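You operate a simulated robot arm through the tools that you are given. There is no shell and no other tool. Be economical: measure what you need, move in short steps, check, and stop when the job is done.

Carry out the task below with a simulated robot arm. There is one attempt and no reset: what you move stays moved.

TASK
Trim the gauge true on the 30 mm gold roller.
Fine: close the jaw on it and turn the trim dial till the display shows its size; then open the jaw and put the roller back; leave the other gold rollers be.

It is judged by the outcome, as a careful person would: the job done as asked, and still so three seconds after it is handed in. It fails if anything else is knocked over, pushed out of place, dropped, spilled or broken.

THE ROBOT
A 7-joint arm with a two-finger parallel gripper, fixed in place. Base frame: the origin is at the foot of the arm, x ahead of it, y to its left, z up; the work surface is at about z = 800. Lengths are in mm, angles in degrees, forces in N, time in s.
With the tool pointing down near the work surface it reaches from about 300 to 700 mm from the base axis. Its first joint turns from -66.0 to 66.0 degrees. Payload 1.57 kg.
Tool frame: the origin (TCP) lies between the finger pads and is the grasp point; the fingertips stand 30 mm ahead of it; z points along the fingers, y is the line along which they close. The gripper opens to 110 mm. The fingers are 24 mm wide and 12 mm thick; the gripper's body (48 by 112 mm) begins 78 mm behind the TCP.
Orientation is that of the tool frame in the base frame, as [roll, pitch, yaw] about the fixed x, y, z axes, in that order (R = Rz(yaw) Ry(pitch) Rx(roll)). With the fingers straight down and closing along the base's y, the tool's x points along the base's -x, its y along +y and its z along -z.

THE INTERFACE
- The arm moves only by the tool move_arm. Its arguments are lists of equal length, an entry for each row: "grip": the finger opening in mm, from 0 to 110; "dp": the shift along the tool's x, y, z in mm, a list of three; "delta_rot": the turn, a rotation vector about the tool's x, y, z in degrees, a list of three. In form: {"grip": [grip, ...], "dp": [[x, y, z], ...], "delta_rot": [[wx, wy, wz], ...]}. A call has 1 to 20 rows; each row shifts and turns the commanded pose from where the row before left it, along the tool's axes as they then stand. A row lasts 0.2 s, in which the tool goes at most 50 mm and 8.6 degrees; a call with a longer step from one row to the next is refused whole, and so is a gripper value outside its range. A pose out of reach is approached as far as the arm can. The call stops where the force on the tool passes 70 N (or 10 N more than at its start, if that is more) or the arm is blocked; 0.2 s more then pass. The fingers move at their own pace (about 108 mm/s each) and stop on an object; they squeeze with about 42 N. The grip force told is the motor's: it shows also when the fingers shut on nothing. Time passes only in rows, and 0.2 s behind the last, so rows that do not move let the fingers close. It gives the time, the measured TCP pose, the force on the tool (base axes), the opening and the grip force at its end, in the units of the frame above (readings bear some noise).
- Cameras (640 x 400 px; columns grow to the right, rows downward): "scene" is fixed at [188.8, -427.6, 1396.8]; the picture's right is [0.40, -0.92, 0.00], its down [-0.58, -0.26, -0.77] and it looks along [0.71, 0.31, -0.64] (base axes); focal length 362 px, centre (320, 200). "wrist" rides on the gripper at [-36, 0, -80] in the tool frame; the picture's right is [0.00, -1.00, 0.00], its down [0.97, 0.00, -0.24] and it looks along [0.24, 0.00, 0.97] (tool axes); focal length 218 px, centre (320, 200).
- camera(camera): a new picture of that camera. No time passes.
- measure_at(camera, pixels): for up to 12 pixels [column, row] of the newest picture of that camera ("zoom" is the newest enlarged one), the place [x, y, z] in the base frame of the surface seen there, good to about 2 mm. No time passes.
- zoom(camera, box): a new picture of the part [left, top, right, bottom] of that camera's present view, enlarged. No time passes.
- finish_job(): hands the job in; it is judged then, once.

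Work in short steps. Measure before you move; look again where a grasp or a placing could have gone wrong, and mend it. You have 80 turns and 34 pictures in all, the two below and enlarged ones among them. Open the gripper and draw the arm clear of the work before you hand the job in, unless the task says otherwise; then end with one line.

The tools are called after ">>>" by a JSON object that holds its "api" and its "payload". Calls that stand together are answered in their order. move_arm: Moves the arm, as the interface text tells. Its arguments: {"type":"object","properties":{"grip":{"type":"array"},"dp":{"type":"array"},"delta_rot":{"type":"array"}},"required":["grip","dp","delta_rot"]} The other tools are called the same way: camera (camera) takes a picture; measure_at (camera, pixels) gives the place of the surface under pixels of a picture; zoom (camera, box) takes an enlarged picture of a part of a camera's view; finish_job () hands the job in.

At the start:

```text
clock: 0.0
ee_pos: [434.7, -208.2, 1163.9]
orientation: [-179.9, 0.0, 180.0]
wrist_force: [0.0, 0.5, 0.4]
gripper_width: 110.1
finger_force: 0.1
```

scene: 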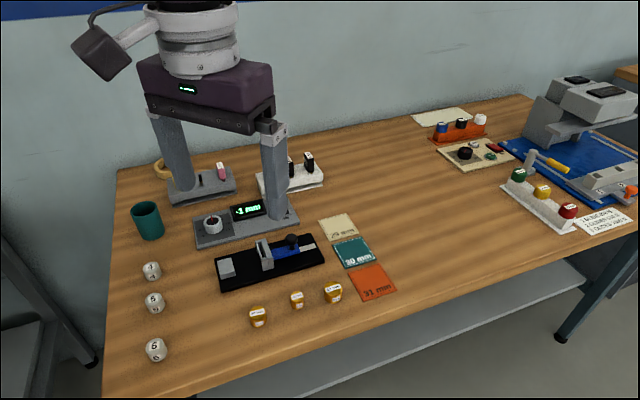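
wrist: 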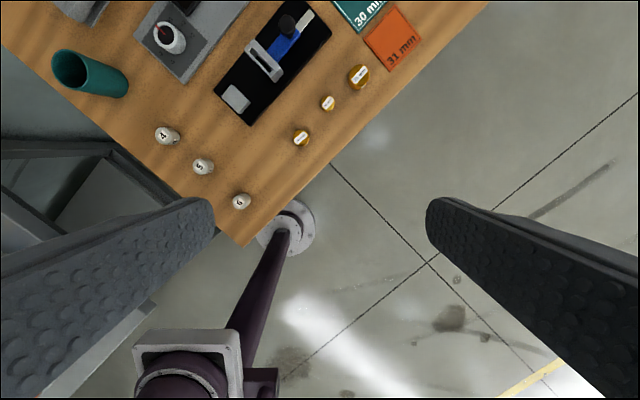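

I look closer at the gauge, dial, display and rollers.

>>> {"api": "zoom", "payload": {"camera": "scene", "box": [180, 180, 400, 340]}}

>>> {"api": "zoom", "payload": {"camera": "scene", "box": [230, 270, 360, 340]}}

>>> {"api": "measure_at", "payload": {"camera": "scene", "pixels": [[258, 311], [297, 296], [333, 288], [227, 268], [264, 243], [292, 240], [213, 222], [248, 207], [280, 257], [310, 248], [258, 325], [333, 302]]}}

```text
2.50 times, centred on (290, 260) of scene
```

zoom: 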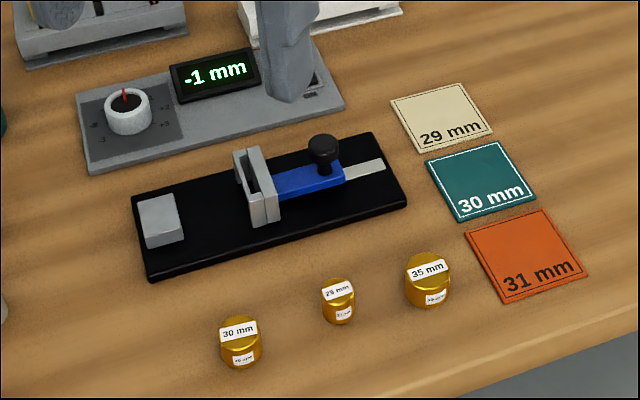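

```text
4.92 times, centred on (295, 305) of scene
```

zoom: 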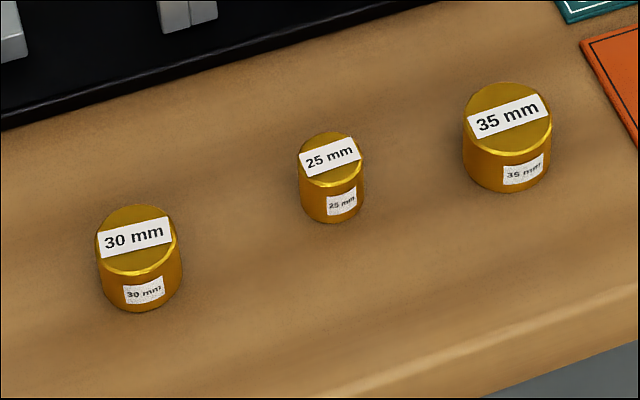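

```text
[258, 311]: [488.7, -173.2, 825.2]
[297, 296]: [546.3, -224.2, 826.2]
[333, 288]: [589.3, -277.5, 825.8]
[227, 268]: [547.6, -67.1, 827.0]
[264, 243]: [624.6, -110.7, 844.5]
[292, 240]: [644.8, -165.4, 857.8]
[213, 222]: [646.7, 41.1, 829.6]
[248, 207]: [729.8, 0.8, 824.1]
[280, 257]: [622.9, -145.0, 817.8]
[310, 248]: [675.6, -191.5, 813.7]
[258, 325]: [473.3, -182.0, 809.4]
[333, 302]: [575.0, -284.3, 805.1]
```

The 30 mm roller is the left one, at about (490, -172). I measure the gauge in detail from an enlarged view.

>>> {"api": "zoom", "payload": {"camera": "scene", "box": [205, 220, 335, 300]}}

```text
4.92 times, centred on (270, 260) of scene
```

zoom: 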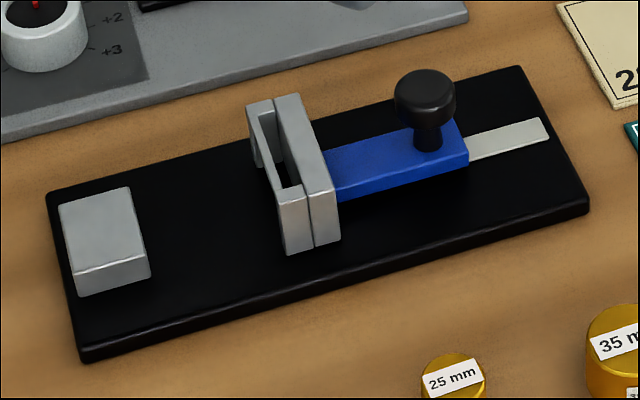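

>>> {"api": "measure_at", "payload": {"camera": "zoom", "pixels": [[62, 205], [125, 190], [148, 255], [80, 268], [256, 106], [294, 97], [330, 185], [290, 195], [424, 82], [465, 150], [340, 190], [215, 230]]}}

>>> {"api": "measure_at", "payload": {"camera": "zoom", "pixels": [[52, 195], [82, 345], [518, 70], [585, 200], [285, 165], [268, 112], [305, 190], [460, 125], [330, 155], [400, 105], [452, 105], [545, 125]]}}

>>> {"api": "zoom", "payload": {"camera": "wrist", "box": [130, 0, 390, 160]}}

```text
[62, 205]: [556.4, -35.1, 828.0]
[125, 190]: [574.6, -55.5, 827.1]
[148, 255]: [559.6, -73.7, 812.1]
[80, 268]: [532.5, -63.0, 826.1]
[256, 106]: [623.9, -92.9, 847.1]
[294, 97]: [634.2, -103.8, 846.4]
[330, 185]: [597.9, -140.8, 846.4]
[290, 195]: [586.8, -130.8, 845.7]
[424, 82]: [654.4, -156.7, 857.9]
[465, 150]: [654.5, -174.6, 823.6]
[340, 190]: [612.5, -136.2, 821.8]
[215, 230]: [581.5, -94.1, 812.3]
```

```text
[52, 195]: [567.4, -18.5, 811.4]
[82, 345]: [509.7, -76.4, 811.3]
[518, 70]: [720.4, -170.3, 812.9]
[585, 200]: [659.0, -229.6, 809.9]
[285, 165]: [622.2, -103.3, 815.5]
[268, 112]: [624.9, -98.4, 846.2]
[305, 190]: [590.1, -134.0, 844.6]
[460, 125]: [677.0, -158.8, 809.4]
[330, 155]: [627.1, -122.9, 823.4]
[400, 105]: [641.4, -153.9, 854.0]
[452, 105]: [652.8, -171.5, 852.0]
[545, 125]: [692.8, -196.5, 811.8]
```

```text
2.46 times, centred on (260, 80) of wrist
```

zoom: 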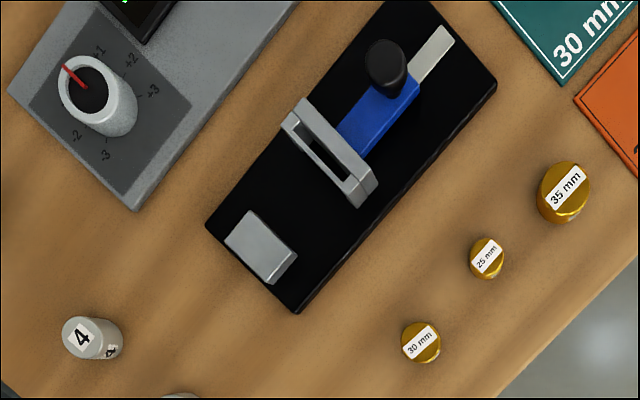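

The gauge axis runs along about (0.709, -0.705). I move above the 30 mm roller and turn the tool 45° so that the fingers close across that axis.

>>> {"api": "move_arm", "payload": {"grip": [110, 110, 110, 110, 110, 110, 110, 110, 110, 110, 110], "dp": [[-14, 9, 41], [-14, 9, 41], [-14, 9, 41], [-14, 9, 41], [0, 0, 0], [0, 0, 0], [0, 0, 0], [0, 0, 0], [0, 0, 0], [0, 0, 0], [0, 0, 0]], "delta_rot": [[0, 0, 0], [0, 0, 0], [0, 0, 0], [0, 0, 0], [0, 0, 7.5], [0, 0, 7.5], [0, 0, 7.5], [0, 0, 7.5], [0, 0, 7.5], [0, 0, 7.5], [0, 0, 0]]}}

>>> {"api": "camera", "payload": {"camera": "wrist"}}

>>> {"api": "camera", "payload": {"camera": "scene"}}

```text
clock: 2.4
ee_pos: [490.3, -171.5, 1000.9]
orientation: [180.0, -0.1, 135.0]
wrist_force: [1.3, 0.4, 0.2]
gripper_width: 109.9
finger_force: 0.1
```

```text
27 pictures are left
```

wrist: 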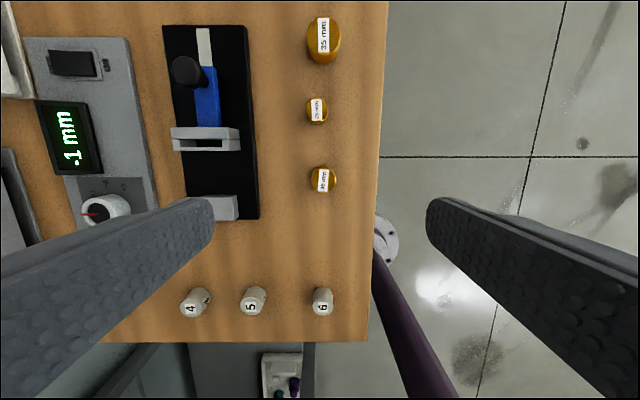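

```text
26 pictures are left
```

scene: 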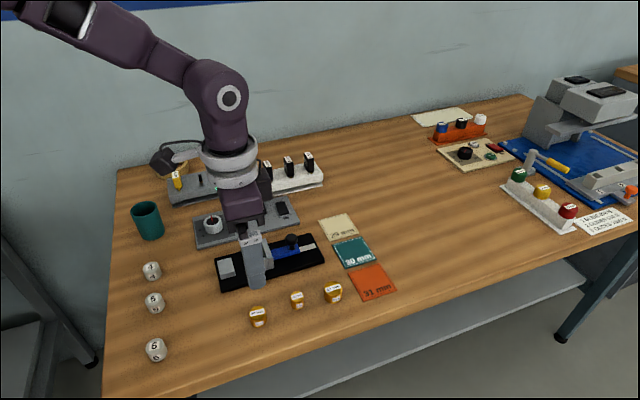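

I refine the roller's place and the gauge parts from the wrist view (roller at (322, 180)).

>>> {"api": "zoom", "payload": {"camera": "wrist", "box": [20, 20, 350, 230]}}

>>> {"api": "measure_at", "payload": {"camera": "wrist", "pixels": [[323, 169], [323, 190], [313, 180], [335, 180], [323, 180], [225, 196], [225, 150], [205, 143], [186, 70], [106, 204], [178, 146], [236, 146]]}}

```text
1.90 times, centred on (185, 125) of wrist
```

zoom: 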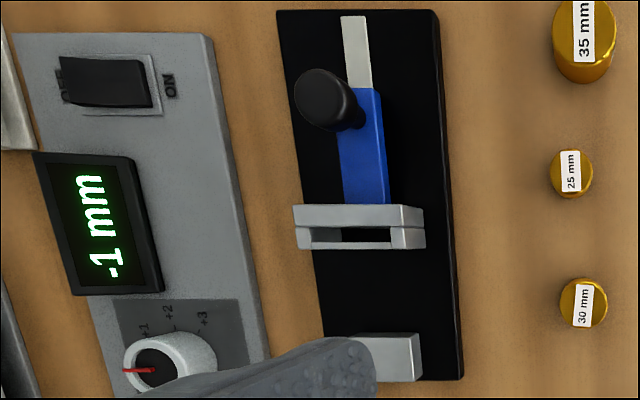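

```text
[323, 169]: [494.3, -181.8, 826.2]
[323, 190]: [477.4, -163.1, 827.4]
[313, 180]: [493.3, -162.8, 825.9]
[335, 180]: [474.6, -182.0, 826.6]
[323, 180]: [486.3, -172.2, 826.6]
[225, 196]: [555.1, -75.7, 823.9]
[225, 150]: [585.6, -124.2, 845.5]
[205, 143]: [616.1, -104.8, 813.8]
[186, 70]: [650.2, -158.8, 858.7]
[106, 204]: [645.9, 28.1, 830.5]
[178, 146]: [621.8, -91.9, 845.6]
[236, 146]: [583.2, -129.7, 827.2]
```

>>> {"api": "zoom", "payload": {"camera": "wrist", "box": [160, 115, 250, 171]}}

>>> {"api": "zoom", "payload": {"camera": "scene", "box": [245, 225, 335, 281]}}

```text
7.11 times, centred on (205, 143) of wrist
```

zoom: 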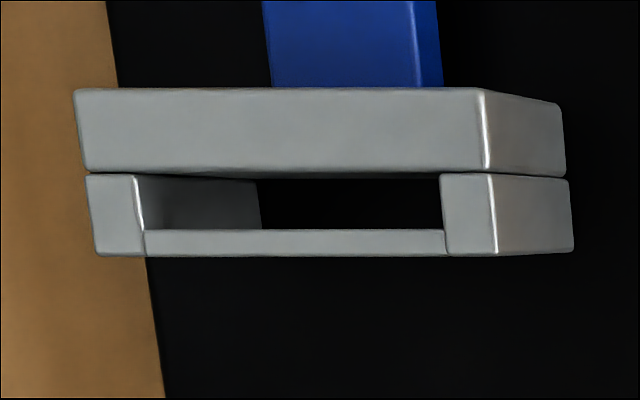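

```text
7.11 times, centred on (290, 253) of scene
```

zoom: 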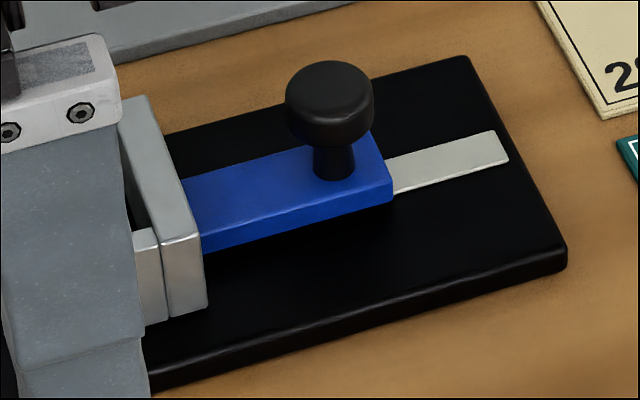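

>>> {"api": "zoom", "payload": {"camera": "wrist", "box": [160, 115, 250, 171]}}

>>> {"api": "measure_at", "payload": {"camera": "zoom", "pixels": [[300, 243], [200, 243], [400, 243], [300, 205], [400, 210], [200, 205], [280, 130], [115, 215], [465, 215], [120, 250], [470, 250], [300, 275]]}}

```text
7.11 times, centred on (205, 143) of wrist
```

zoom: 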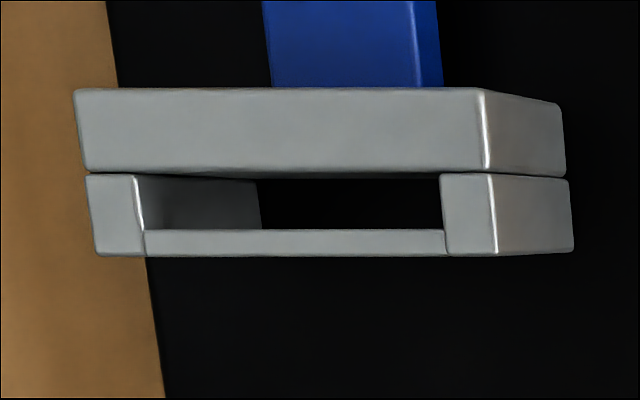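

```text
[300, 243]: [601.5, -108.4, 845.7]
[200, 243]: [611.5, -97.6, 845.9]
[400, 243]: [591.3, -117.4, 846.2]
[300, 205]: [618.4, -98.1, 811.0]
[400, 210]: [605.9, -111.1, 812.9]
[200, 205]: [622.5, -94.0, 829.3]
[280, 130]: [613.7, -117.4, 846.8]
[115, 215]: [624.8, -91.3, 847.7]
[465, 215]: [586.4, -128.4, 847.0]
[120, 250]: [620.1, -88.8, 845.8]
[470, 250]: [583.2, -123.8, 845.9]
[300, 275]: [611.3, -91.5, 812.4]
```

The front face of the jaw is about 53 mm from the anvil, enough for the roller and the fingers. I lower onto the roller, with the centre at about (486.5, -172.3), and grip it.

>>> {"api": "move_arm", "payload": {"grip": [80, 70, 70, 70, 70, 70, 70], "dp": [[2.3, -3.4, 0], [0, 0, 40], [0, 0, 40], [0, 0, 40], [0, 0, 30], [0, 0, 15], [0, 0, 0]], "delta_rot": [[0, 0, 0], [0, 0, 0], [0, 0, 0], [0, 0, 0], [0, 0, 0], [0, 0, 0], [0, 0, 0]]}}

>>> {"api": "camera", "payload": {"camera": "wrist"}}

```text
clock: 4.0
ee_pos: [487.9, -174.1, 837.0]
orientation: [-180.0, 0.0, 135.0]
wrist_force: [-0.3, 0.0, 0.4]
gripper_width: 70.1
finger_force: 0.1
```

```text
21 pictures are left
```

wrist: 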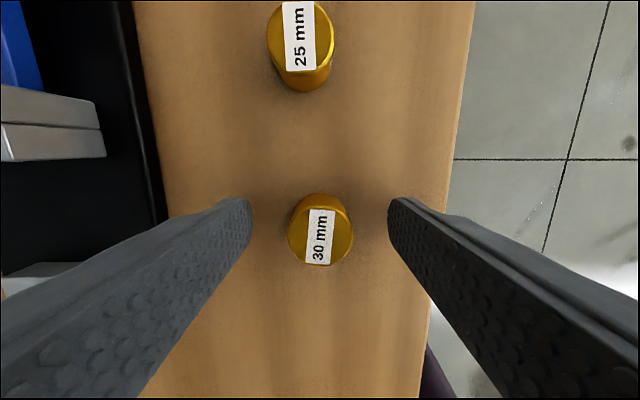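

>>> {"api": "move_arm", "payload": {"grip": [25, 25, 25, 25], "dp": [[0, 0, 0], [0, 0, 0], [0, 0, 0], [0, 0, 0]], "delta_rot": [[0, 0, 0], [0, 0, 0], [0, 0, 0], [0, 0, 0]]}}

```text
clock: 5.0
ee_pos: [488.4, -174.8, 837.5]
orientation: [-179.9, 0.0, 135.0]
wrist_force: [0.7, 0.4, 0.4]
gripper_width: 29.2
finger_force: 39.0
```

The roller is gripped (29.2 mm). I lift it 60 mm and move across to the gauge.

>>> {"api": "move_arm", "payload": {"grip": [25, 25, 25, 25, 25, 25, 25], "dp": [[0, 0, -30], [0, 0, -30], [0, 32, 0], [0, 32, 0], [0, 32, 0], [0, 32, 0], [0, 0, 0]], "delta_rot": [[0, 0, 0], [0, 0, 0], [0, 0, 0], [0, 0, 0], [0, 0, 0], [0, 0, 0], [0, 0, 0]]}}

>>> {"api": "camera", "payload": {"camera": "wrist"}}

>>> {"api": "camera", "payload": {"camera": "scene"}}

```text
clock: 6.6
ee_pos: [578.0, -81.5, 896.8]
orientation: [179.9, 0.0, 134.9]
wrist_force: [-0.4, 0.3, -1.1]
gripper_width: 29.0
finger_force: 38.9
```

```text
20 pictures are left
```

wrist: 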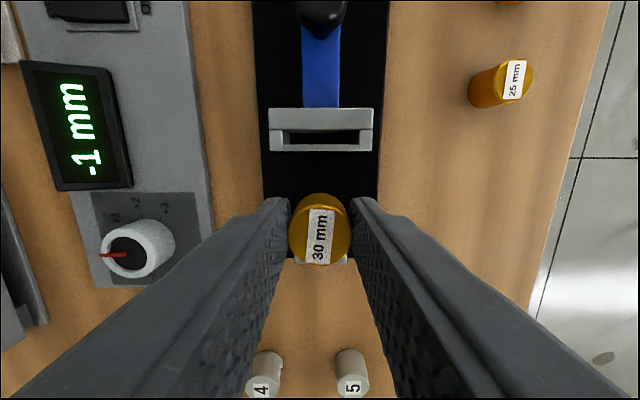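

```text
19 pictures are left
```

scene: 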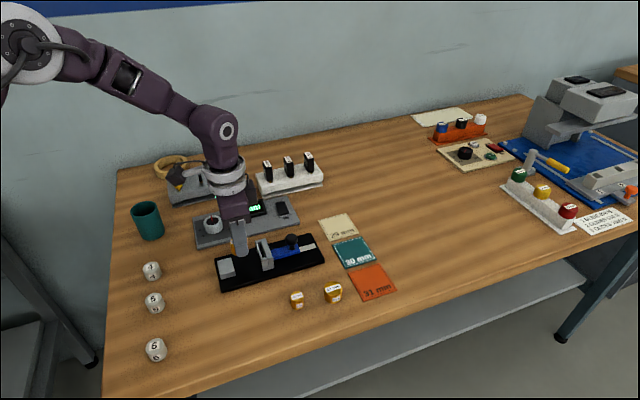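

I check the anvil face and the jaw relative to the held roller from this view.

>>> {"api": "zoom", "payload": {"camera": "wrist", "box": [250, 90, 390, 280]}}

>>> {"api": "measure_at", "payload": {"camera": "wrist", "pixels": [[293, 254], [350, 259], [272, 148], [370, 148], [320, 148], [320, 170], [320, 115], [258, 185], [380, 185], [322, 10], [320, 205], [320, 260]]}}

```text
2.11 times, centred on (320, 185) of wrist
```

zoom: 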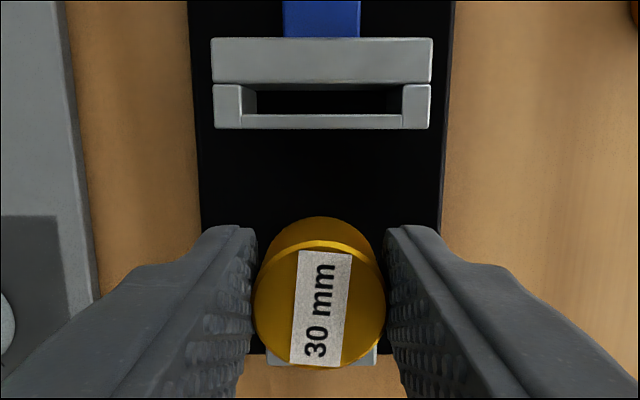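

```text
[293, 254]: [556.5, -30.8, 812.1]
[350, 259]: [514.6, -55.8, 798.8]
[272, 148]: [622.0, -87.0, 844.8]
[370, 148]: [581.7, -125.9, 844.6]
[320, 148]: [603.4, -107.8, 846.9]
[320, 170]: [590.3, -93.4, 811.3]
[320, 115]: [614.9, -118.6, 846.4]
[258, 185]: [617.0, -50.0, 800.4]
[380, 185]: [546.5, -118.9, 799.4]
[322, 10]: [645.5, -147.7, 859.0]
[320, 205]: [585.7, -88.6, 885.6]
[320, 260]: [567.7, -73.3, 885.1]
```

>>> {"api": "move_arm", "payload": {"grip": [25, 25, 25, 25, 25], "dp": [[0, 0, 25], [0, 0, 15], [0, 0, 6], [0, 0, 1.5], [0, 0, 0]], "delta_rot": [[0, 0, 0], [0, 0, 0], [0, 0, 0], [0, 0, 0], [0, 0, 0]]}}

```text
clock: 7.8
ee_pos: [577.2, -80.8, 848.8]
orientation: [180.0, 0.1, 135.0]
wrist_force: [-0.2, -0.2, 1.4]
gripper_width: 29.2
finger_force: 38.9
```

The upward force shows the roller resting on the base. I release it and rise clear.

>>> {"api": "move_arm", "payload": {"grip": [36, 50, 50, 50, 50, 50, 50], "dp": [[0, 0, 0], [0, 0, 0], [0, 0, 0], [0, 0, -30], [0, 0, -40], [0, 0, -40], [0, 0, 0]], "delta_rot": [[0, 0, 0], [0, 0, 0], [0, 0, 0], [0, 0, 0], [0, 0, 0], [0, 0, 0], [0, 0, 0]]}}

>>> {"api": "camera", "payload": {"camera": "wrist"}}

```text
clock: 9.4
ee_pos: [578.1, -80.5, 958.2]
orientation: [-179.9, 0.0, 135.0]
wrist_force: [-0.5, 1.3, -0.9]
gripper_width: 50.2
finger_force: 0.0
```

```text
17 pictures are left
```

wrist: 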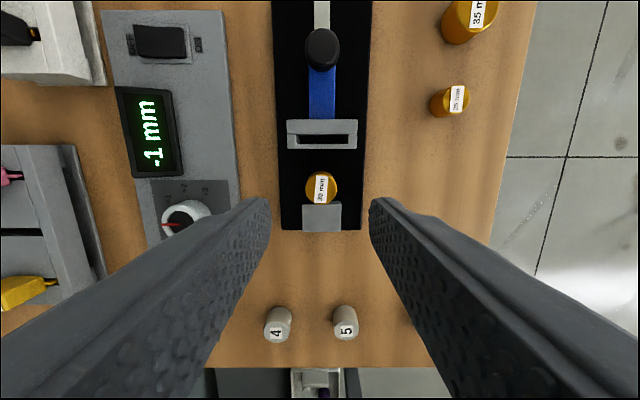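

The roller stands upright between anvil and jaw. I measure the knob (near (321, 48)).

>>> {"api": "measure_at", "payload": {"camera": "wrist", "pixels": [[321, 38], [310, 45], [333, 45], [321, 34], [321, 58], [322, 85], [321, 178], [321, 200], [321, 148], [321, 202], [321, 120], [345, 206]]}}

```text
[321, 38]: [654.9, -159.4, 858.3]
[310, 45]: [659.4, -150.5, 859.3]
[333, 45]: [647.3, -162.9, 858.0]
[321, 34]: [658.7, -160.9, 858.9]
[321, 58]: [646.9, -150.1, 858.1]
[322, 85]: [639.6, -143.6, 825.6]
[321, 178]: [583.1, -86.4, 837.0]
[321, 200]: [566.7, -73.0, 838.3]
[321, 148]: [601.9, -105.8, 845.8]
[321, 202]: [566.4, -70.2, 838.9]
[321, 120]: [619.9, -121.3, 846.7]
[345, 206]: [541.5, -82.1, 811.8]
```

>>> {"api": "move_arm", "payload": {"grip": [50, 50, 50, 50, 50, 50, 50], "dp": [[-36, -0.5, 0], [-36, 0, 0], [-34.5, 0, 0], [0, 0, 40], [0, 0, 35], [0, 0, 20], [0, 0, 0]], "delta_rot": [[0, 0, 0], [0, 0, 0], [0, 0, 0], [0, 0, 0], [0, 0, 0], [0, 0, 0], [0, 0, 0]]}}

>>> {"api": "move_arm", "payload": {"grip": [10, 10, 10], "dp": [[0, 0, 0], [0, 0, 0], [0, 0, 0]], "delta_rot": [[0, 0, 0], [0, 0, 0], [0, 0, 0]]}}

>>> {"api": "zoom", "payload": {"camera": "scene", "box": [205, 200, 335, 300]}}

```text
clock: 11.0
ee_pos: [650.5, -157.9, 864.3]
orientation: [-180.0, 0.0, 135.1]
wrist_force: [-0.2, -0.2, -0.6]
gripper_width: 50.1
finger_force: 0.1
```

```text
clock: 11.8
ee_pos: [650.9, -156.8, 863.9]
orientation: [179.9, 0.0, 135.0]
wrist_force: [6.7, 5.1, -4.8]
gripper_width: 25.1
finger_force: 36.2
```

```text
4.00 times, centred on (270, 250) of scene
```

zoom: 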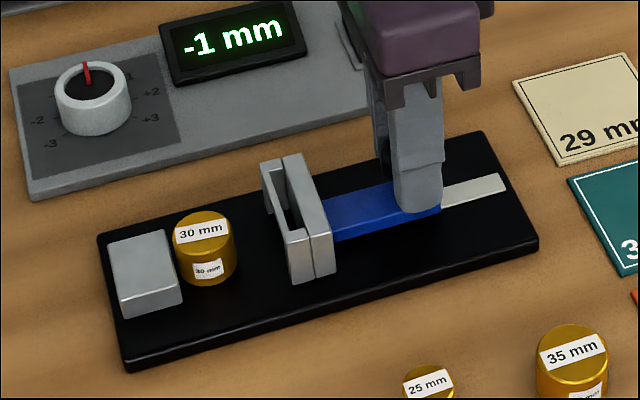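

The knob is held. I slide the jaw 18 mm toward the roller first, then in small steps.

>>> {"api": "move_arm", "payload": {"grip": [10, 10, 10, 10], "dp": [[6, 0, 0], [6, 0, 0], [6, 0, 0], [0, 0, 0]], "delta_rot": [[0, 0, 0], [0, 0, 0], [0, 0, 0], [0, 0, 0]]}}

>>> {"api": "zoom", "payload": {"camera": "scene", "box": [205, 200, 335, 300]}}

```text
clock: 12.8
ee_pos: [639.2, -145.4, 863.8]
orientation: [179.9, 0.0, 135.0]
wrist_force: [3.3, 7.3, 0.6]
gripper_width: 24.9
finger_force: 36.6
```

```text
4.00 times, centred on (270, 250) of scene
```

zoom: 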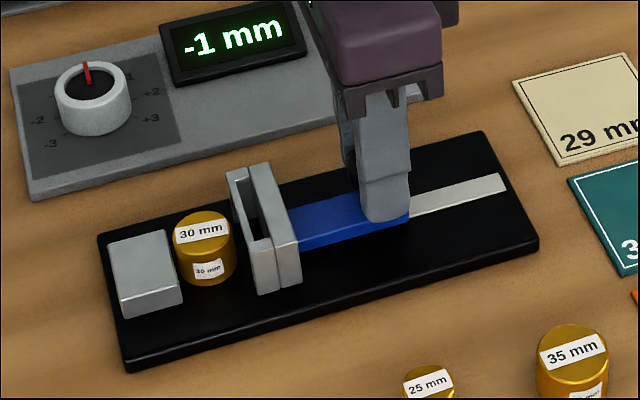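

>>> {"api": "move_arm", "payload": {"grip": [10, 10, 10, 10], "dp": [[1, 0, 0], [1, 0, 0], [1, 0, 0], [0, 0, 0]], "delta_rot": [[0, 0, 0], [0, 0, 0], [0, 0, 0], [0, 0, 0]]}}

>>> {"api": "move_arm", "payload": {"grip": [10, 10, 10], "dp": [[1, 0, 0], [1, 0, 0], [0, 0, 0]], "delta_rot": [[0, 0, 0], [0, 0, 0], [0, 0, 0]]}}

>>> {"api": "zoom", "payload": {"camera": "scene", "box": [205, 200, 335, 300]}}

```text
clock: 13.8
ee_pos: [635.8, -141.4, 863.6]
orientation: [-180.0, -0.1, 135.0]
wrist_force: [2.7, 5.5, 0.8]
gripper_width: 25.4
finger_force: 36.6
```

```text
clock: 14.6
ee_pos: [636.0, -141.5, 863.1]
orientation: [180.0, -0.1, 135.1]
wrist_force: [1.5, 5.5, 3.5]
gripper_width: 25.3
finger_force: 37.1
```

```text
4.00 times, centred on (270, 250) of scene
```

zoom: 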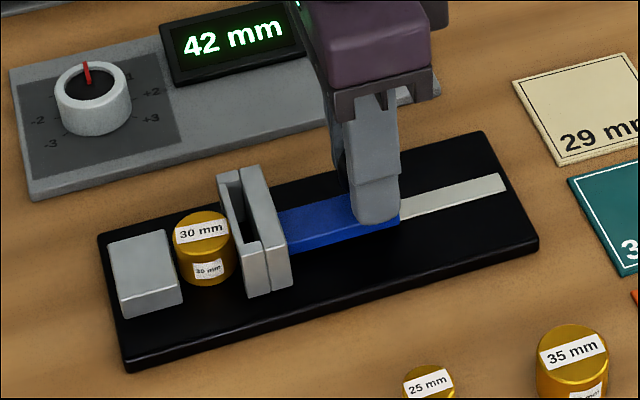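

The display came alive (42 mm), so the jaw isn't yet on the roller. I go on in small steps.

>>> {"api": "move_arm", "payload": {"grip": [10, 10, 10, 10], "dp": [[1, 0, 0], [1, 0, 0], [1, 0, 0], [0, 0, 0]], "delta_rot": [[0, 0, 0], [0, 0, 0], [0, 0, 0], [0, 0, 0]]}}

>>> {"api": "move_arm", "payload": {"grip": [10, 10, 10, 10], "dp": [[1, 0, 0], [1, 0, 0], [1, 0, 0], [0, 0, 0]], "delta_rot": [[0, 0, 0], [0, 0, 0], [0, 0, 0], [0, 0, 0]]}}

>>> {"api": "zoom", "payload": {"camera": "scene", "box": [205, 200, 335, 300]}}

```text
clock: 15.6
ee_pos: [633.0, -137.8, 863.3]
orientation: [-180.0, 0.0, 135.0]
wrist_force: [2.0, 4.9, -0.5]
gripper_width: 25.6
finger_force: 36.9
```

```text
clock: 16.6
ee_pos: [631.3, -136.1, 863.4]
orientation: [-180.0, 0.0, 135.0]
wrist_force: [-0.6, 3.1, 1.8]
gripper_width: 25.5
finger_force: 37.0
```

```text
4.00 times, centred on (270, 250) of scene
```

zoom: 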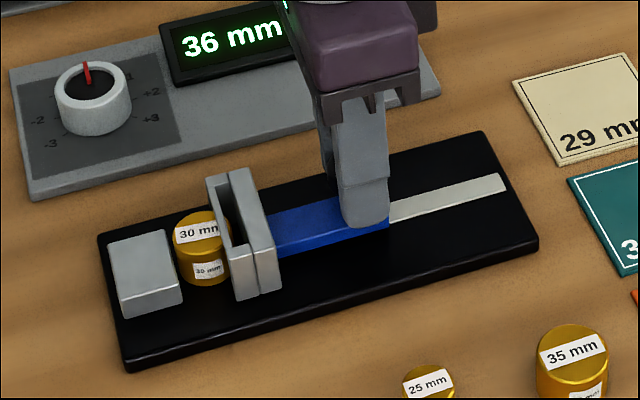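

>>> {"api": "move_arm", "payload": {"grip": [10, 10, 10, 10], "dp": [[1, 0, 0], [1, 0, 0], [1, 0, 0], [0, 0, 0]], "delta_rot": [[0, 0, 0], [0, 0, 0], [0, 0, 0], [0, 0, 0]]}}

>>> {"api": "move_arm", "payload": {"grip": [10, 10, 10], "dp": [[1, 0, 0], [1, 0, 0], [0, 0, 0]], "delta_rot": [[0, 0, 0], [0, 0, 0], [0, 0, 0]]}}

>>> {"api": "zoom", "payload": {"camera": "scene", "box": [205, 200, 335, 300]}}

```text
clock: 17.6
ee_pos: [629.7, -134.1, 864.0]
orientation: [-179.9, 0.0, 135.1]
wrist_force: [-4.4, -1.1, 0.5]
gripper_width: 25.3
finger_force: 36.6
```

```text
clock: 18.4
ee_pos: [628.3, -133.0, 863.7]
orientation: [-179.9, 0.0, 134.9]
wrist_force: [-4.2, -0.2, 0.4]
gripper_width: 25.1
finger_force: 36.8
```

```text
4.00 times, centred on (270, 250) of scene
```

zoom: 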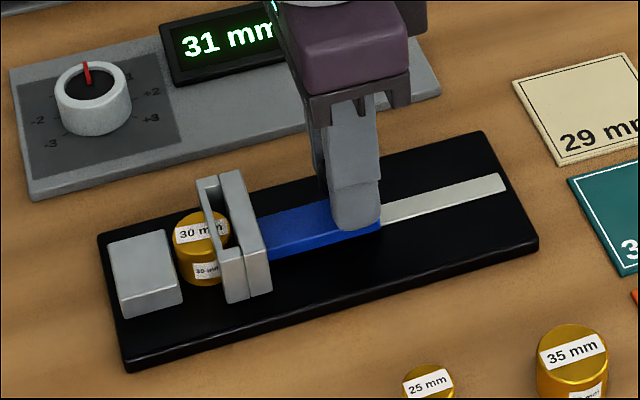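

>>> {"api": "move_arm", "payload": {"grip": [10, 10, 10, 10], "dp": [[0.7, 0, 0], [0.7, 0, 0], [0.6, 0, 0], [0, 0, 0]], "delta_rot": [[0, 0, 0], [0, 0, 0], [0, 0, 0], [0, 0, 0]]}}

>>> {"api": "move_arm", "payload": {"grip": [10, 10, 10], "dp": [[0.7, 0, 0], [0.8, 0, 0], [0, 0, 0]], "delta_rot": [[0, 0, 0], [0, 0, 0], [0, 0, 0]]}}

>>> {"api": "zoom", "payload": {"camera": "scene", "box": [205, 200, 335, 300]}}

```text
clock: 19.4
ee_pos: [626.9, -131.0, 863.4]
orientation: [180.0, 0.0, 134.9]
wrist_force: [-3.3, 0.0, 1.6]
gripper_width: 25.3
finger_force: 36.7
```

```text
clock: 20.2
ee_pos: [626.6, -131.8, 864.0]
orientation: [179.9, 0.0, 135.1]
wrist_force: [10.0, -5.2, -10.0]
gripper_width: 25.3
finger_force: 37.1
```

```text
4.00 times, centred on (270, 250) of scene
```

zoom: 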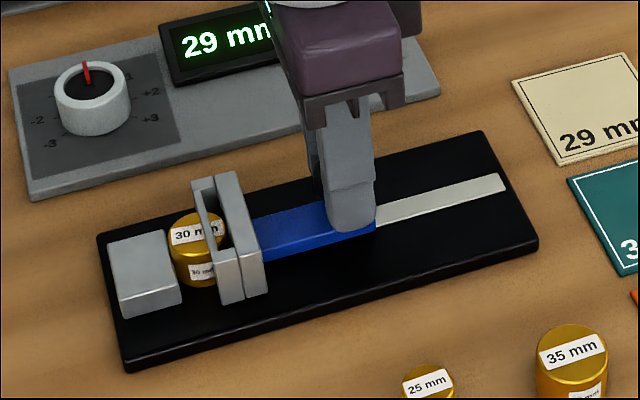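

Force rose along the axis (about 11 N): the jaw is on the roller and shows 29, 1 mm low. A last small push to confirm it's firm, then I let go of the knob and rise.

>>> {"api": "move_arm", "payload": {"grip": [10, 10], "dp": [[0.7, 0, 0], [0, 0, 0]], "delta_rot": [[0, 0, 0], [0, 0, 0]]}}

>>> {"api": "move_arm", "payload": {"grip": [50, 50, 50, 50, 50, 50], "dp": [[0, 0, 0], [0, 0, 0], [0, 0, -30], [0, 0, -40], [0, 0, -40], [0, 0, 0]], "delta_rot": [[0, 0, 0], [0, 0, 0], [0, 0, 0], [0, 0, 0], [0, 0, 0], [0, 0, 0]]}}

>>> {"api": "camera", "payload": {"camera": "wrist"}}

```text
clock: 20.8
ee_pos: [625.6, -131.2, 863.1]
orientation: [-180.0, 0.1, 135.1]
wrist_force: [18.8, -13.7, -15.5]
gripper_width: 25.3
finger_force: 36.6
```

```text
clock: 22.2
ee_pos: [624.0, -129.0, 973.3]
orientation: [179.9, 0.0, 135.1]
wrist_force: [0.1, -0.6, -0.1]
gripper_width: 50.0
finger_force: 0.2
```

```text
10 pictures are left
```

wrist: 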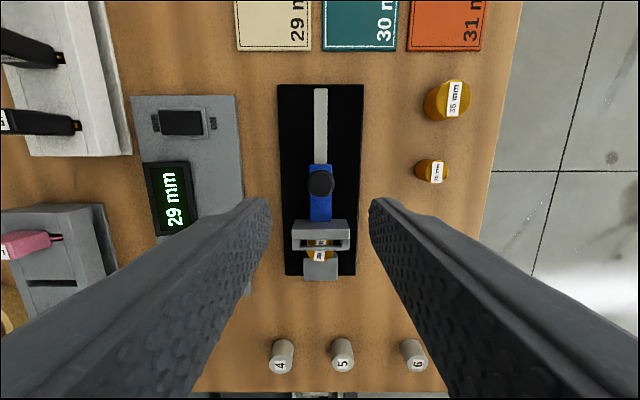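

Display shows 29 with the jaw left closed. Now I look at the dial.

>>> {"api": "zoom", "payload": {"camera": "scene", "box": [180, 190, 280, 252]}}

>>> {"api": "measure_at", "payload": {"camera": "zoom", "pixels": [[172, 182], [210, 152], [255, 200], [215, 222], [212, 185], [210, 255], [330, 100], [300, 140], [310, 80], [420, 90], [260, 245], [130, 215]]}}

```text
6.40 times, centred on (230, 221) of scene
```

zoom: 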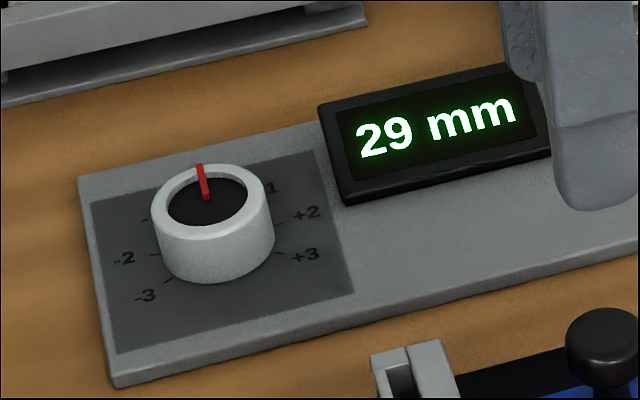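

```text
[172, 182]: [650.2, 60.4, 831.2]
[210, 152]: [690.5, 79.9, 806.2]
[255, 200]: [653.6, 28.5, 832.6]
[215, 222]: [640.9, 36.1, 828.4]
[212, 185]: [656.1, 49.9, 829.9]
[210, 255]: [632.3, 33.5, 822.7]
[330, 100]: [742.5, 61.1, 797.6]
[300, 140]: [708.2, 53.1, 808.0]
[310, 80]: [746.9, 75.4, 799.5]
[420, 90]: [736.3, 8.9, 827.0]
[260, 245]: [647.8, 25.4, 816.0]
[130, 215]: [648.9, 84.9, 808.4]
```

The dial centre is near (648, 41), top at z 831, and its pointer is at 0; + lies clockwise. I move above it and turn the tool back 45°, so that I can turn it clockwise after gripping.

>>> {"api": "move_arm", "payload": {"grip": [66, 66, 66, 66, 66, 66, 66, 66, 66, 66, 66], "dp": [[25.8, 34.3, 0], [25.8, 34.3, 0], [25.8, 34.3, 0], [25.8, 34.3, 0], [0, 0, 0], [0, 0, 0], [0, 0, 0], [0, 0, 0], [0, 0, 0], [0, 0, 0], [0, 0, 40]], "delta_rot": [[0, 0, 0], [0, 0, 0], [0, 0, 0], [0, 0, 0], [0, 0, -7.5], [0, 0, -7.5], [0, 0, -7.5], [0, 0, -7.5], [0, 0, -7.5], [0, 0, -7.5], [0, 0, 0]]}}

>>> {"api": "camera", "payload": {"camera": "wrist"}}

```text
clock: 24.6
ee_pos: [649.5, 40.4, 934.2]
orientation: [-179.9, 0.0, -179.9]
wrist_force: [0.1, 0.2, -1.2]
gripper_width: 65.8
finger_force: 0.0
```

```text
8 pictures are left
```

wrist: 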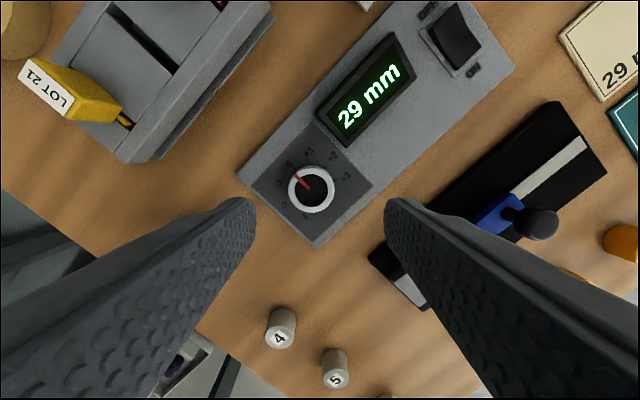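

>>> {"api": "measure_at", "payload": {"camera": "wrist", "pixels": [[311, 170], [311, 210], [291, 190], [332, 190], [313, 190], [355, 140], [325, 150]]}}

```text
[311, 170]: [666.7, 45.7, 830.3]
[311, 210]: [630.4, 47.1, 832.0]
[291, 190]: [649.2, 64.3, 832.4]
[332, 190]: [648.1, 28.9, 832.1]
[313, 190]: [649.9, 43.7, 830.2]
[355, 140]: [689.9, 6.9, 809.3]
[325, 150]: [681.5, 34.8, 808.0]
```

Dial centre is (648.6, 46.5). I shift 6 mm, lower to z 844 and grip.

>>> {"api": "move_arm", "payload": {"grip": [66, 66, 66, 66, 66, 66], "dp": [[0.9, 6.1, 0], [0, 0, 30], [0, 0, 30], [0, 0, 20], [0, 0, 10], [0, 0, 0]], "delta_rot": [[0, 0, 0], [0, 0, 0], [0, 0, 0], [0, 0, 0], [0, 0, 0], [0, 0, 0]]}}

>>> {"api": "move_arm", "payload": {"grip": [30, 30, 30], "dp": [[0, 0, 0], [0, 0, 0], [0, 0, 0]], "delta_rot": [[0, 0, 0], [0, 0, 0], [0, 0, 0]]}}

```text
clock: 26.0
ee_pos: [647.2, 47.4, 845.9]
orientation: [180.0, -0.1, 180.0]
wrist_force: [-0.5, -0.2, -0.3]
gripper_width: 65.8
finger_force: 0.0
```

```text
clock: 26.8
ee_pos: [647.8, 47.5, 844.7]
orientation: [179.9, 0.0, -179.9]
wrist_force: [-0.3, -2.6, -3.0]
gripper_width: 39.5
finger_force: 44.3
```

Marks are about 35° apart. I turn the dial 35° clockwise (+z of the tool) and read the display.

>>> {"api": "move_arm", "payload": {"grip": [30, 30, 30, 30, 30, 30], "dp": [[0, 0, 0], [0, 0, 0], [0, 0, 0], [0, 0, 0], [0, 0, 0], [0, 0, 0]], "delta_rot": [[0, 0, 7], [0, 0, 7], [0, 0, 7], [0, 0, 7], [0, 0, 7], [0, 0, 0]]}}

>>> {"api": "camera", "payload": {"camera": "wrist"}}

```text
clock: 28.2
ee_pos: [647.6, 47.3, 845.1]
orientation: [179.9, -0.1, 144.9]
wrist_force: [-9.6, 5.7, 22.9]
gripper_width: 39.7
finger_force: 44.8
```

```text
7 pictures are left
```

wrist: 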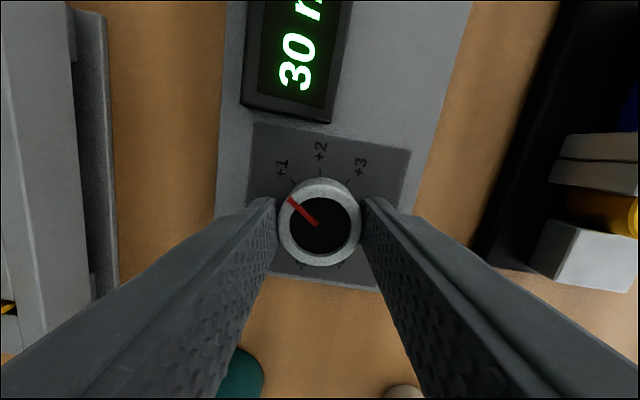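

The display shows 30; the pointer looks a few degrees short of the +1 tick, so I turn 5° more, release and rise to check.

>>> {"api": "move_arm", "payload": {"grip": [30, 30, 66, 66, 66, 66, 66], "dp": [[0, 0, 0], [0, 0, 0], [0, 0, 0], [0, 0, 0], [0, 0, -30], [0, 0, -40], [0, 0, -30]], "delta_rot": [[0, 0, 5], [0, 0, 0], [0, 0, 0], [0, 0, 0], [0, 0, 0], [0, 0, 0], [0, 0, 0]]}}

>>> {"api": "zoom", "payload": {"camera": "wrist", "box": [220, 60, 460, 210]}}

```text
clock: 29.8
ee_pos: [649.3, 46.3, 943.5]
orientation: [-179.8, 0.0, 140.1]
wrist_force: [-0.2, -0.2, 0.4]
gripper_width: 66.0
finger_force: 0.1
```

```text
2.67 times, centred on (340, 135) of wrist
```

zoom: 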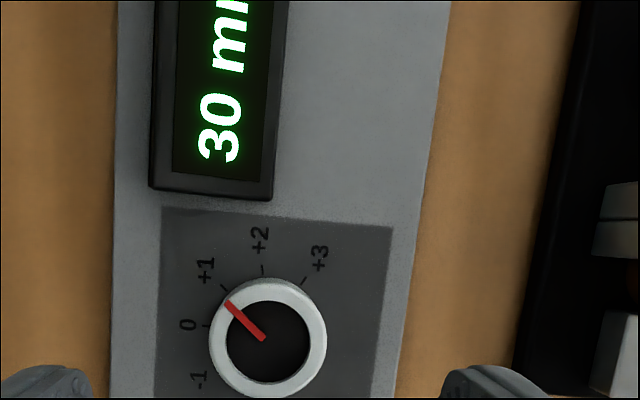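

The pointer sits on +1 and the display shows 30 mm. Now I go back to the knob to open the jaw.

>>> {"api": "move_arm", "payload": {"grip": [66, 60, 50, 50, 50, 50, 50, 50, 50, 50], "dp": [[0, 0, 0], [-27.5, -35.5, 0], [-27.5, -35.5, 0], [-27.5, -35.5, 0], [-27.4, -35.7, 0], [0, 0, 0], [0, 0, 30], [0, 0, 30], [0, 0, 20], [0, 0, 0]], "delta_rot": [[0, 0, 5], [0, 0, 0], [0, 0, 0], [0, 0, 0], [0, 0, 0], [0, 0, 0], [0, 0, 0], [0, 0, 0], [0, 0, 0], [0, 0, 0]]}}

>>> {"api": "move_arm", "payload": {"grip": [10, 10, 10], "dp": [[0, 0, 0], [0, 0, 0], [0, 0, 0]], "delta_rot": [[0, 0, 0], [0, 0, 0], [0, 0, 0]]}}

```text
clock: 32.0
ee_pos: [628.3, -132.9, 864.8]
orientation: [-180.0, -0.1, 135.0]
wrist_force: [-0.3, 0.3, -0.6]
gripper_width: 50.1
finger_force: 0.0
```

```text
clock: 32.8
ee_pos: [626.8, -133.8, 864.4]
orientation: [-179.9, 0.0, 135.0]
wrist_force: [1.7, -0.3, -3.2]
gripper_width: 25.0
finger_force: 36.4
```

>>> {"api": "move_arm", "payload": {"grip": [10, 10, 10, 10, 10, 10, 10, 10], "dp": [[-3, 0, 0], [-5, 0, 0], [-6, 0, 0], [-6, 0, 0], [-6, 0, 0], [-5, 0, 0], [-2, 0, 0], [0, 0, 0]], "delta_rot": [[0, 0, 0], [0, 0, 0], [0, 0, 0], [0, 0, 0], [0, 0, 0], [0, 0, 0], [0, 0, 0], [0, 0, 0]]}}

>>> {"api": "move_arm", "payload": {"grip": [30, 50, 50, 50, 50, 50, 50, 50, 50, 50], "dp": [[0, 0, 0], [0, 0, 0], [0, 0, -30], [0, 0, -40], [0, 0, -25], [35, 0, 0], [35, 0, 0], [30, 0, 0], [0, 0, 0], [0, 0, 0]], "delta_rot": [[0, 0, 0], [0, 0, 0], [0, 0, 0], [0, 0, 0], [0, 0, 0], [0, 0, 0], [0, 0, 0], [0, 0, 0], [0, 0, 0], [0, 0, 0]]}}

>>> {"api": "camera", "payload": {"camera": "wrist"}}

```text
clock: 34.6
ee_pos: [649.8, -154.8, 864.1]
orientation: [179.9, 0.2, 135.0]
wrist_force: [11.4, 10.8, 12.1]
gripper_width: 25.3
finger_force: 36.8
```

```text
clock: 36.8
ee_pos: [579.3, -85.8, 956.2]
orientation: [-179.9, 0.1, 135.0]
wrist_force: [-0.1, 0.3, -0.1]
gripper_width: 50.0
finger_force: 0.0
```

```text
5 pictures are left
```

wrist: 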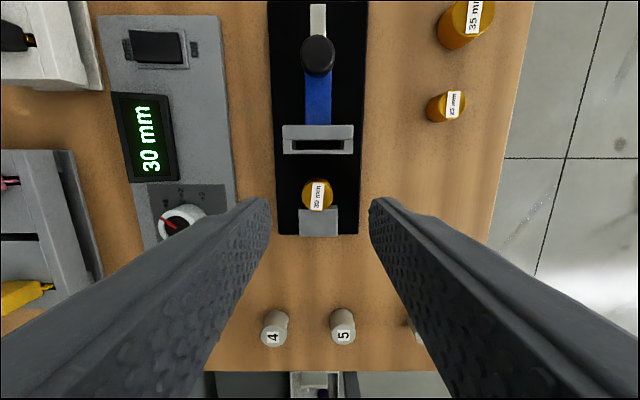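

The jaw is open and the display holds 30 mm. I measure the roller (318, 194) and the gap around it for regrasping.

>>> {"api": "measure_at", "payload": {"camera": "wrist", "pixels": [[318, 183], [318, 205], [305, 192], [330, 192], [318, 194], [318, 153], [308, 215], [330, 215]]}}

```text
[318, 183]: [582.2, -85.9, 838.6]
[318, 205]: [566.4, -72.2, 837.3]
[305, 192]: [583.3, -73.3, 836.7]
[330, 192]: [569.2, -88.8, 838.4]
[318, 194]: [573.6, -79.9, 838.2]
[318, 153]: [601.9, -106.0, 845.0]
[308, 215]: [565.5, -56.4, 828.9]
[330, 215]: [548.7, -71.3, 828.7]
```

Roller is about 7 mm along tool x and 1.5 mm along y. I align, lower, and grip it.

>>> {"api": "move_arm", "payload": {"grip": [50, 50, 50, 50, 50, 50, 25, 25, 25], "dp": [[6, 1.5, 0], [0, 0, 35], [0, 0, 35], [0, 0, 25], [0, 0, 12], [0, 0, 0], [0, 0, 0], [0, 0, 0], [0, 0, 0]], "delta_rot": [[0, 0, 0], [0, 0, 0], [0, 0, 0], [0, 0, 0], [0, 0, 0], [0, 0, 0], [0, 0, 0], [0, 0, 0], [0, 0, 0]]}}

```text
clock: 38.8
ee_pos: [572.2, -78.8, 851.3]
orientation: [-180.0, 0.0, 135.0]
wrist_force: [1.2, -0.7, -0.7]
gripper_width: 29.2
finger_force: 39.2
```

Gripped (29.2 mm). I lift 50 mm and carry it back over its first place.

>>> {"api": "move_arm", "payload": {"grip": [25, 25, 25, 25, 25, 25, 25, 25], "dp": [[-2.5, 0, -5], [0, 0, -20], [0, 0, -25], [0, -32, 0], [0, -32, 0], [0, -32, 0], [0, -32, 0], [0, 0, 0]], "delta_rot": [[0, 0, 0], [0, 0, 0], [0, 0, 0], [0, 0, 0], [0, 0, 0], [0, 0, 0], [0, 0, 0], [0, 0, 0]]}}

```text
clock: 40.6
ee_pos: [486.3, -172.7, 900.7]
orientation: [-180.0, 0.1, 134.9]
wrist_force: [0.5, 0.5, -1.9]
gripper_width: 29.1
finger_force: 39.3
```

>>> {"api": "move_arm", "payload": {"grip": [25, 25, 25, 25, 25], "dp": [[0, 0, 30], [0, 0, 20], [0, 0, 8], [0, 0, 2.5], [0, 0, 0]], "delta_rot": [[0, 0, 0], [0, 0, 0], [0, 0, 0], [0, 0, 0], [0, 0, 0]]}}

>>> {"api": "move_arm", "payload": {"grip": [25, 25], "dp": [[0, 0, 0.7], [0, 0, 0]], "delta_rot": [[0, 0, 0], [0, 0, 0]]}}

```text
clock: 41.8
ee_pos: [485.8, -171.9, 841.8]
orientation: [-180.0, 0.0, 135.0]
wrist_force: [-0.1, 0.3, -1.6]
gripper_width: 29.1
finger_force: 39.2
```

```text
clock: 42.4
ee_pos: [487.4, -172.6, 841.6]
orientation: [179.9, -0.1, 135.0]
wrist_force: [-0.5, -0.3, -1.2]
gripper_width: 29.5
finger_force: 38.7
```

Not yet touching; I lower in small steps until the force shows contact.

>>> {"api": "move_arm", "payload": {"grip": [25, 25], "dp": [[0, 0, 0.7], [0, 0, 0]], "delta_rot": [[0, 0, 0], [0, 0, 0]]}}

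>>> {"api": "move_arm", "payload": {"grip": [25, 25], "dp": [[0, 0, 0.6], [0, 0, 0]], "delta_rot": [[0, 0, 0], [0, 0, 0]]}}

```text
clock: 43.0
ee_pos: [486.3, -172.4, 839.9]
orientation: [180.0, 0.0, 135.0]
wrist_force: [-0.3, -0.4, -1.8]
gripper_width: 29.3
finger_force: 39.2
```

```text
clock: 43.6
ee_pos: [486.2, -172.0, 839.3]
orientation: [-180.0, 0.0, 135.0]
wrist_force: [-0.6, 0.4, -2.4]
gripper_width: 29.1
finger_force: 39.0
```

>>> {"api": "move_arm", "payload": {"grip": [25, 25], "dp": [[0, 0, 0.6], [0, 0, 0]], "delta_rot": [[0, 0, 0], [0, 0, 0]]}}

>>> {"api": "move_arm", "payload": {"grip": [25, 25], "dp": [[0, 0, 0.6], [0, 0, 0]], "delta_rot": [[0, 0, 0], [0, 0, 0]]}}

```text
clock: 44.2
ee_pos: [488.1, -173.3, 838.4]
orientation: [-180.0, 0.0, 135.0]
wrist_force: [-0.7, 0.3, -2.2]
gripper_width: 29.4
finger_force: 38.9
```

```text
clock: 44.8
ee_pos: [486.1, -172.8, 838.5]
orientation: [-179.9, 0.0, 135.0]
wrist_force: [0.1, -0.2, -1.5]
gripper_width: 29.2
finger_force: 38.9
```

>>> {"api": "move_arm", "payload": {"grip": [25, 25], "dp": [[0, 0, 0.6], [0, 0, 0]], "delta_rot": [[0, 0, 0], [0, 0, 0]]}}

>>> {"api": "zoom", "payload": {"camera": "scene", "box": [228, 285, 292, 325]}}

```text
clock: 45.4
ee_pos: [486.0, -172.2, 838.1]
orientation: [179.9, 0.0, 135.0]
wrist_force: [-3.5, -0.5, 16.6]
gripper_width: 29.2
finger_force: 39.1
```

```text
10.00 times, centred on (260, 305) of scene
```

zoom: 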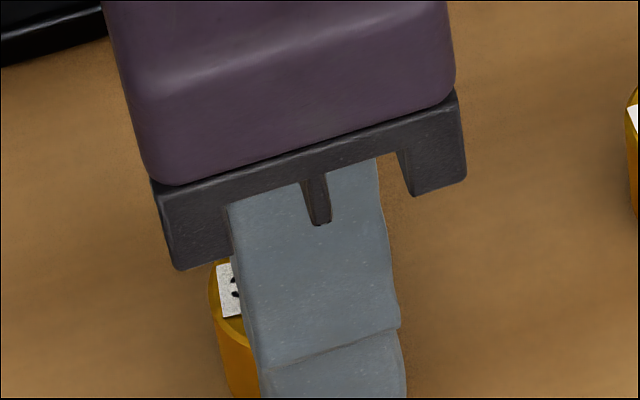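

Contact (16.6 N). I release, rise, and move clear.

>>> {"api": "move_arm", "payload": {"grip": [36, 50, 60, 60, 60, 60, 60, 60, 60, 60, 60], "dp": [[0, 0, 0], [0, 0, 0], [0, 0, 0], [0, 0, -30], [0, 0, -40], [0, 0, -40], [0, 0, -40], [0, 0, -40], [25, -25, -20], [25, -25, 0], [0, 0, 0]], "delta_rot": [[0, 0, 0], [0, 0, 0], [0, 0, 0], [0, 0, 0], [0, 0, 0], [0, 0, 0], [0, 0, 0], [0, 0, 0], [0, 0, 0], [0, 0, 0], [0, 0, 0]]}}

>>> {"api": "camera", "payload": {"camera": "scene"}}

>>> {"api": "measure_at", "payload": {"camera": "scene", "pixels": [[258, 311], [258, 325], [297, 296], [333, 288]]}}

```text
clock: 47.8
ee_pos: [413.4, -171.6, 1047.4]
orientation: [180.0, 0.0, 135.0]
wrist_force: [0.2, 0.1, -0.8]
gripper_width: 59.9
finger_force: 0.1
```

```text
3 pictures are left
```

scene: 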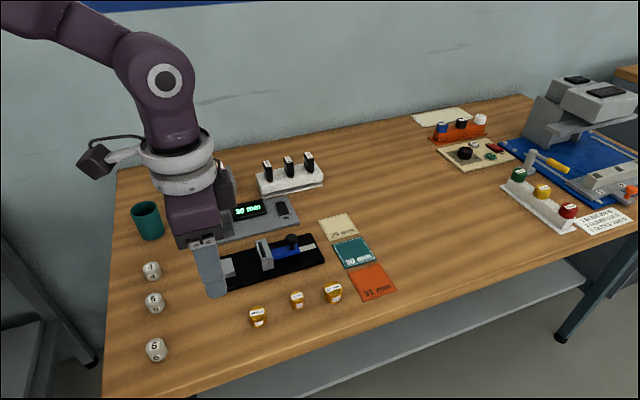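

```text
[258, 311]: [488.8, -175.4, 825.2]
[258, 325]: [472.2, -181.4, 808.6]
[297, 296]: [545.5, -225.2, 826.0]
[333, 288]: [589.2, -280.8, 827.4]
```

>>> {"api": "zoom", "payload": {"camera": "scene", "box": [205, 195, 345, 335]}}

```text
2.86 times, centred on (275, 265) of scene
```

zoom: 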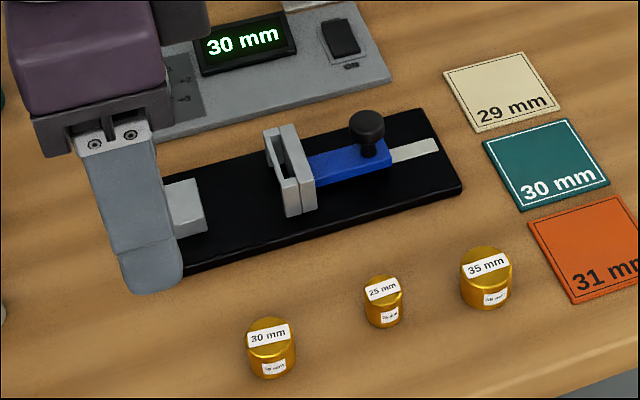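

The display shows 30 mm, the jaw is open, and the roller is back upright in its place. The arm is clear of the work, so I hand the job in.

>>> {"api": "finish_job", "payload": {}}

```text
The job is handed in.
```

The gauge read 29 mm on the 30 mm gold roller, so I turned the trim dial to +1, and with the jaw still closed on the roller it read 30 mm; then I opened the jaw, put the roller back in its place and left the other gold rollers alone.
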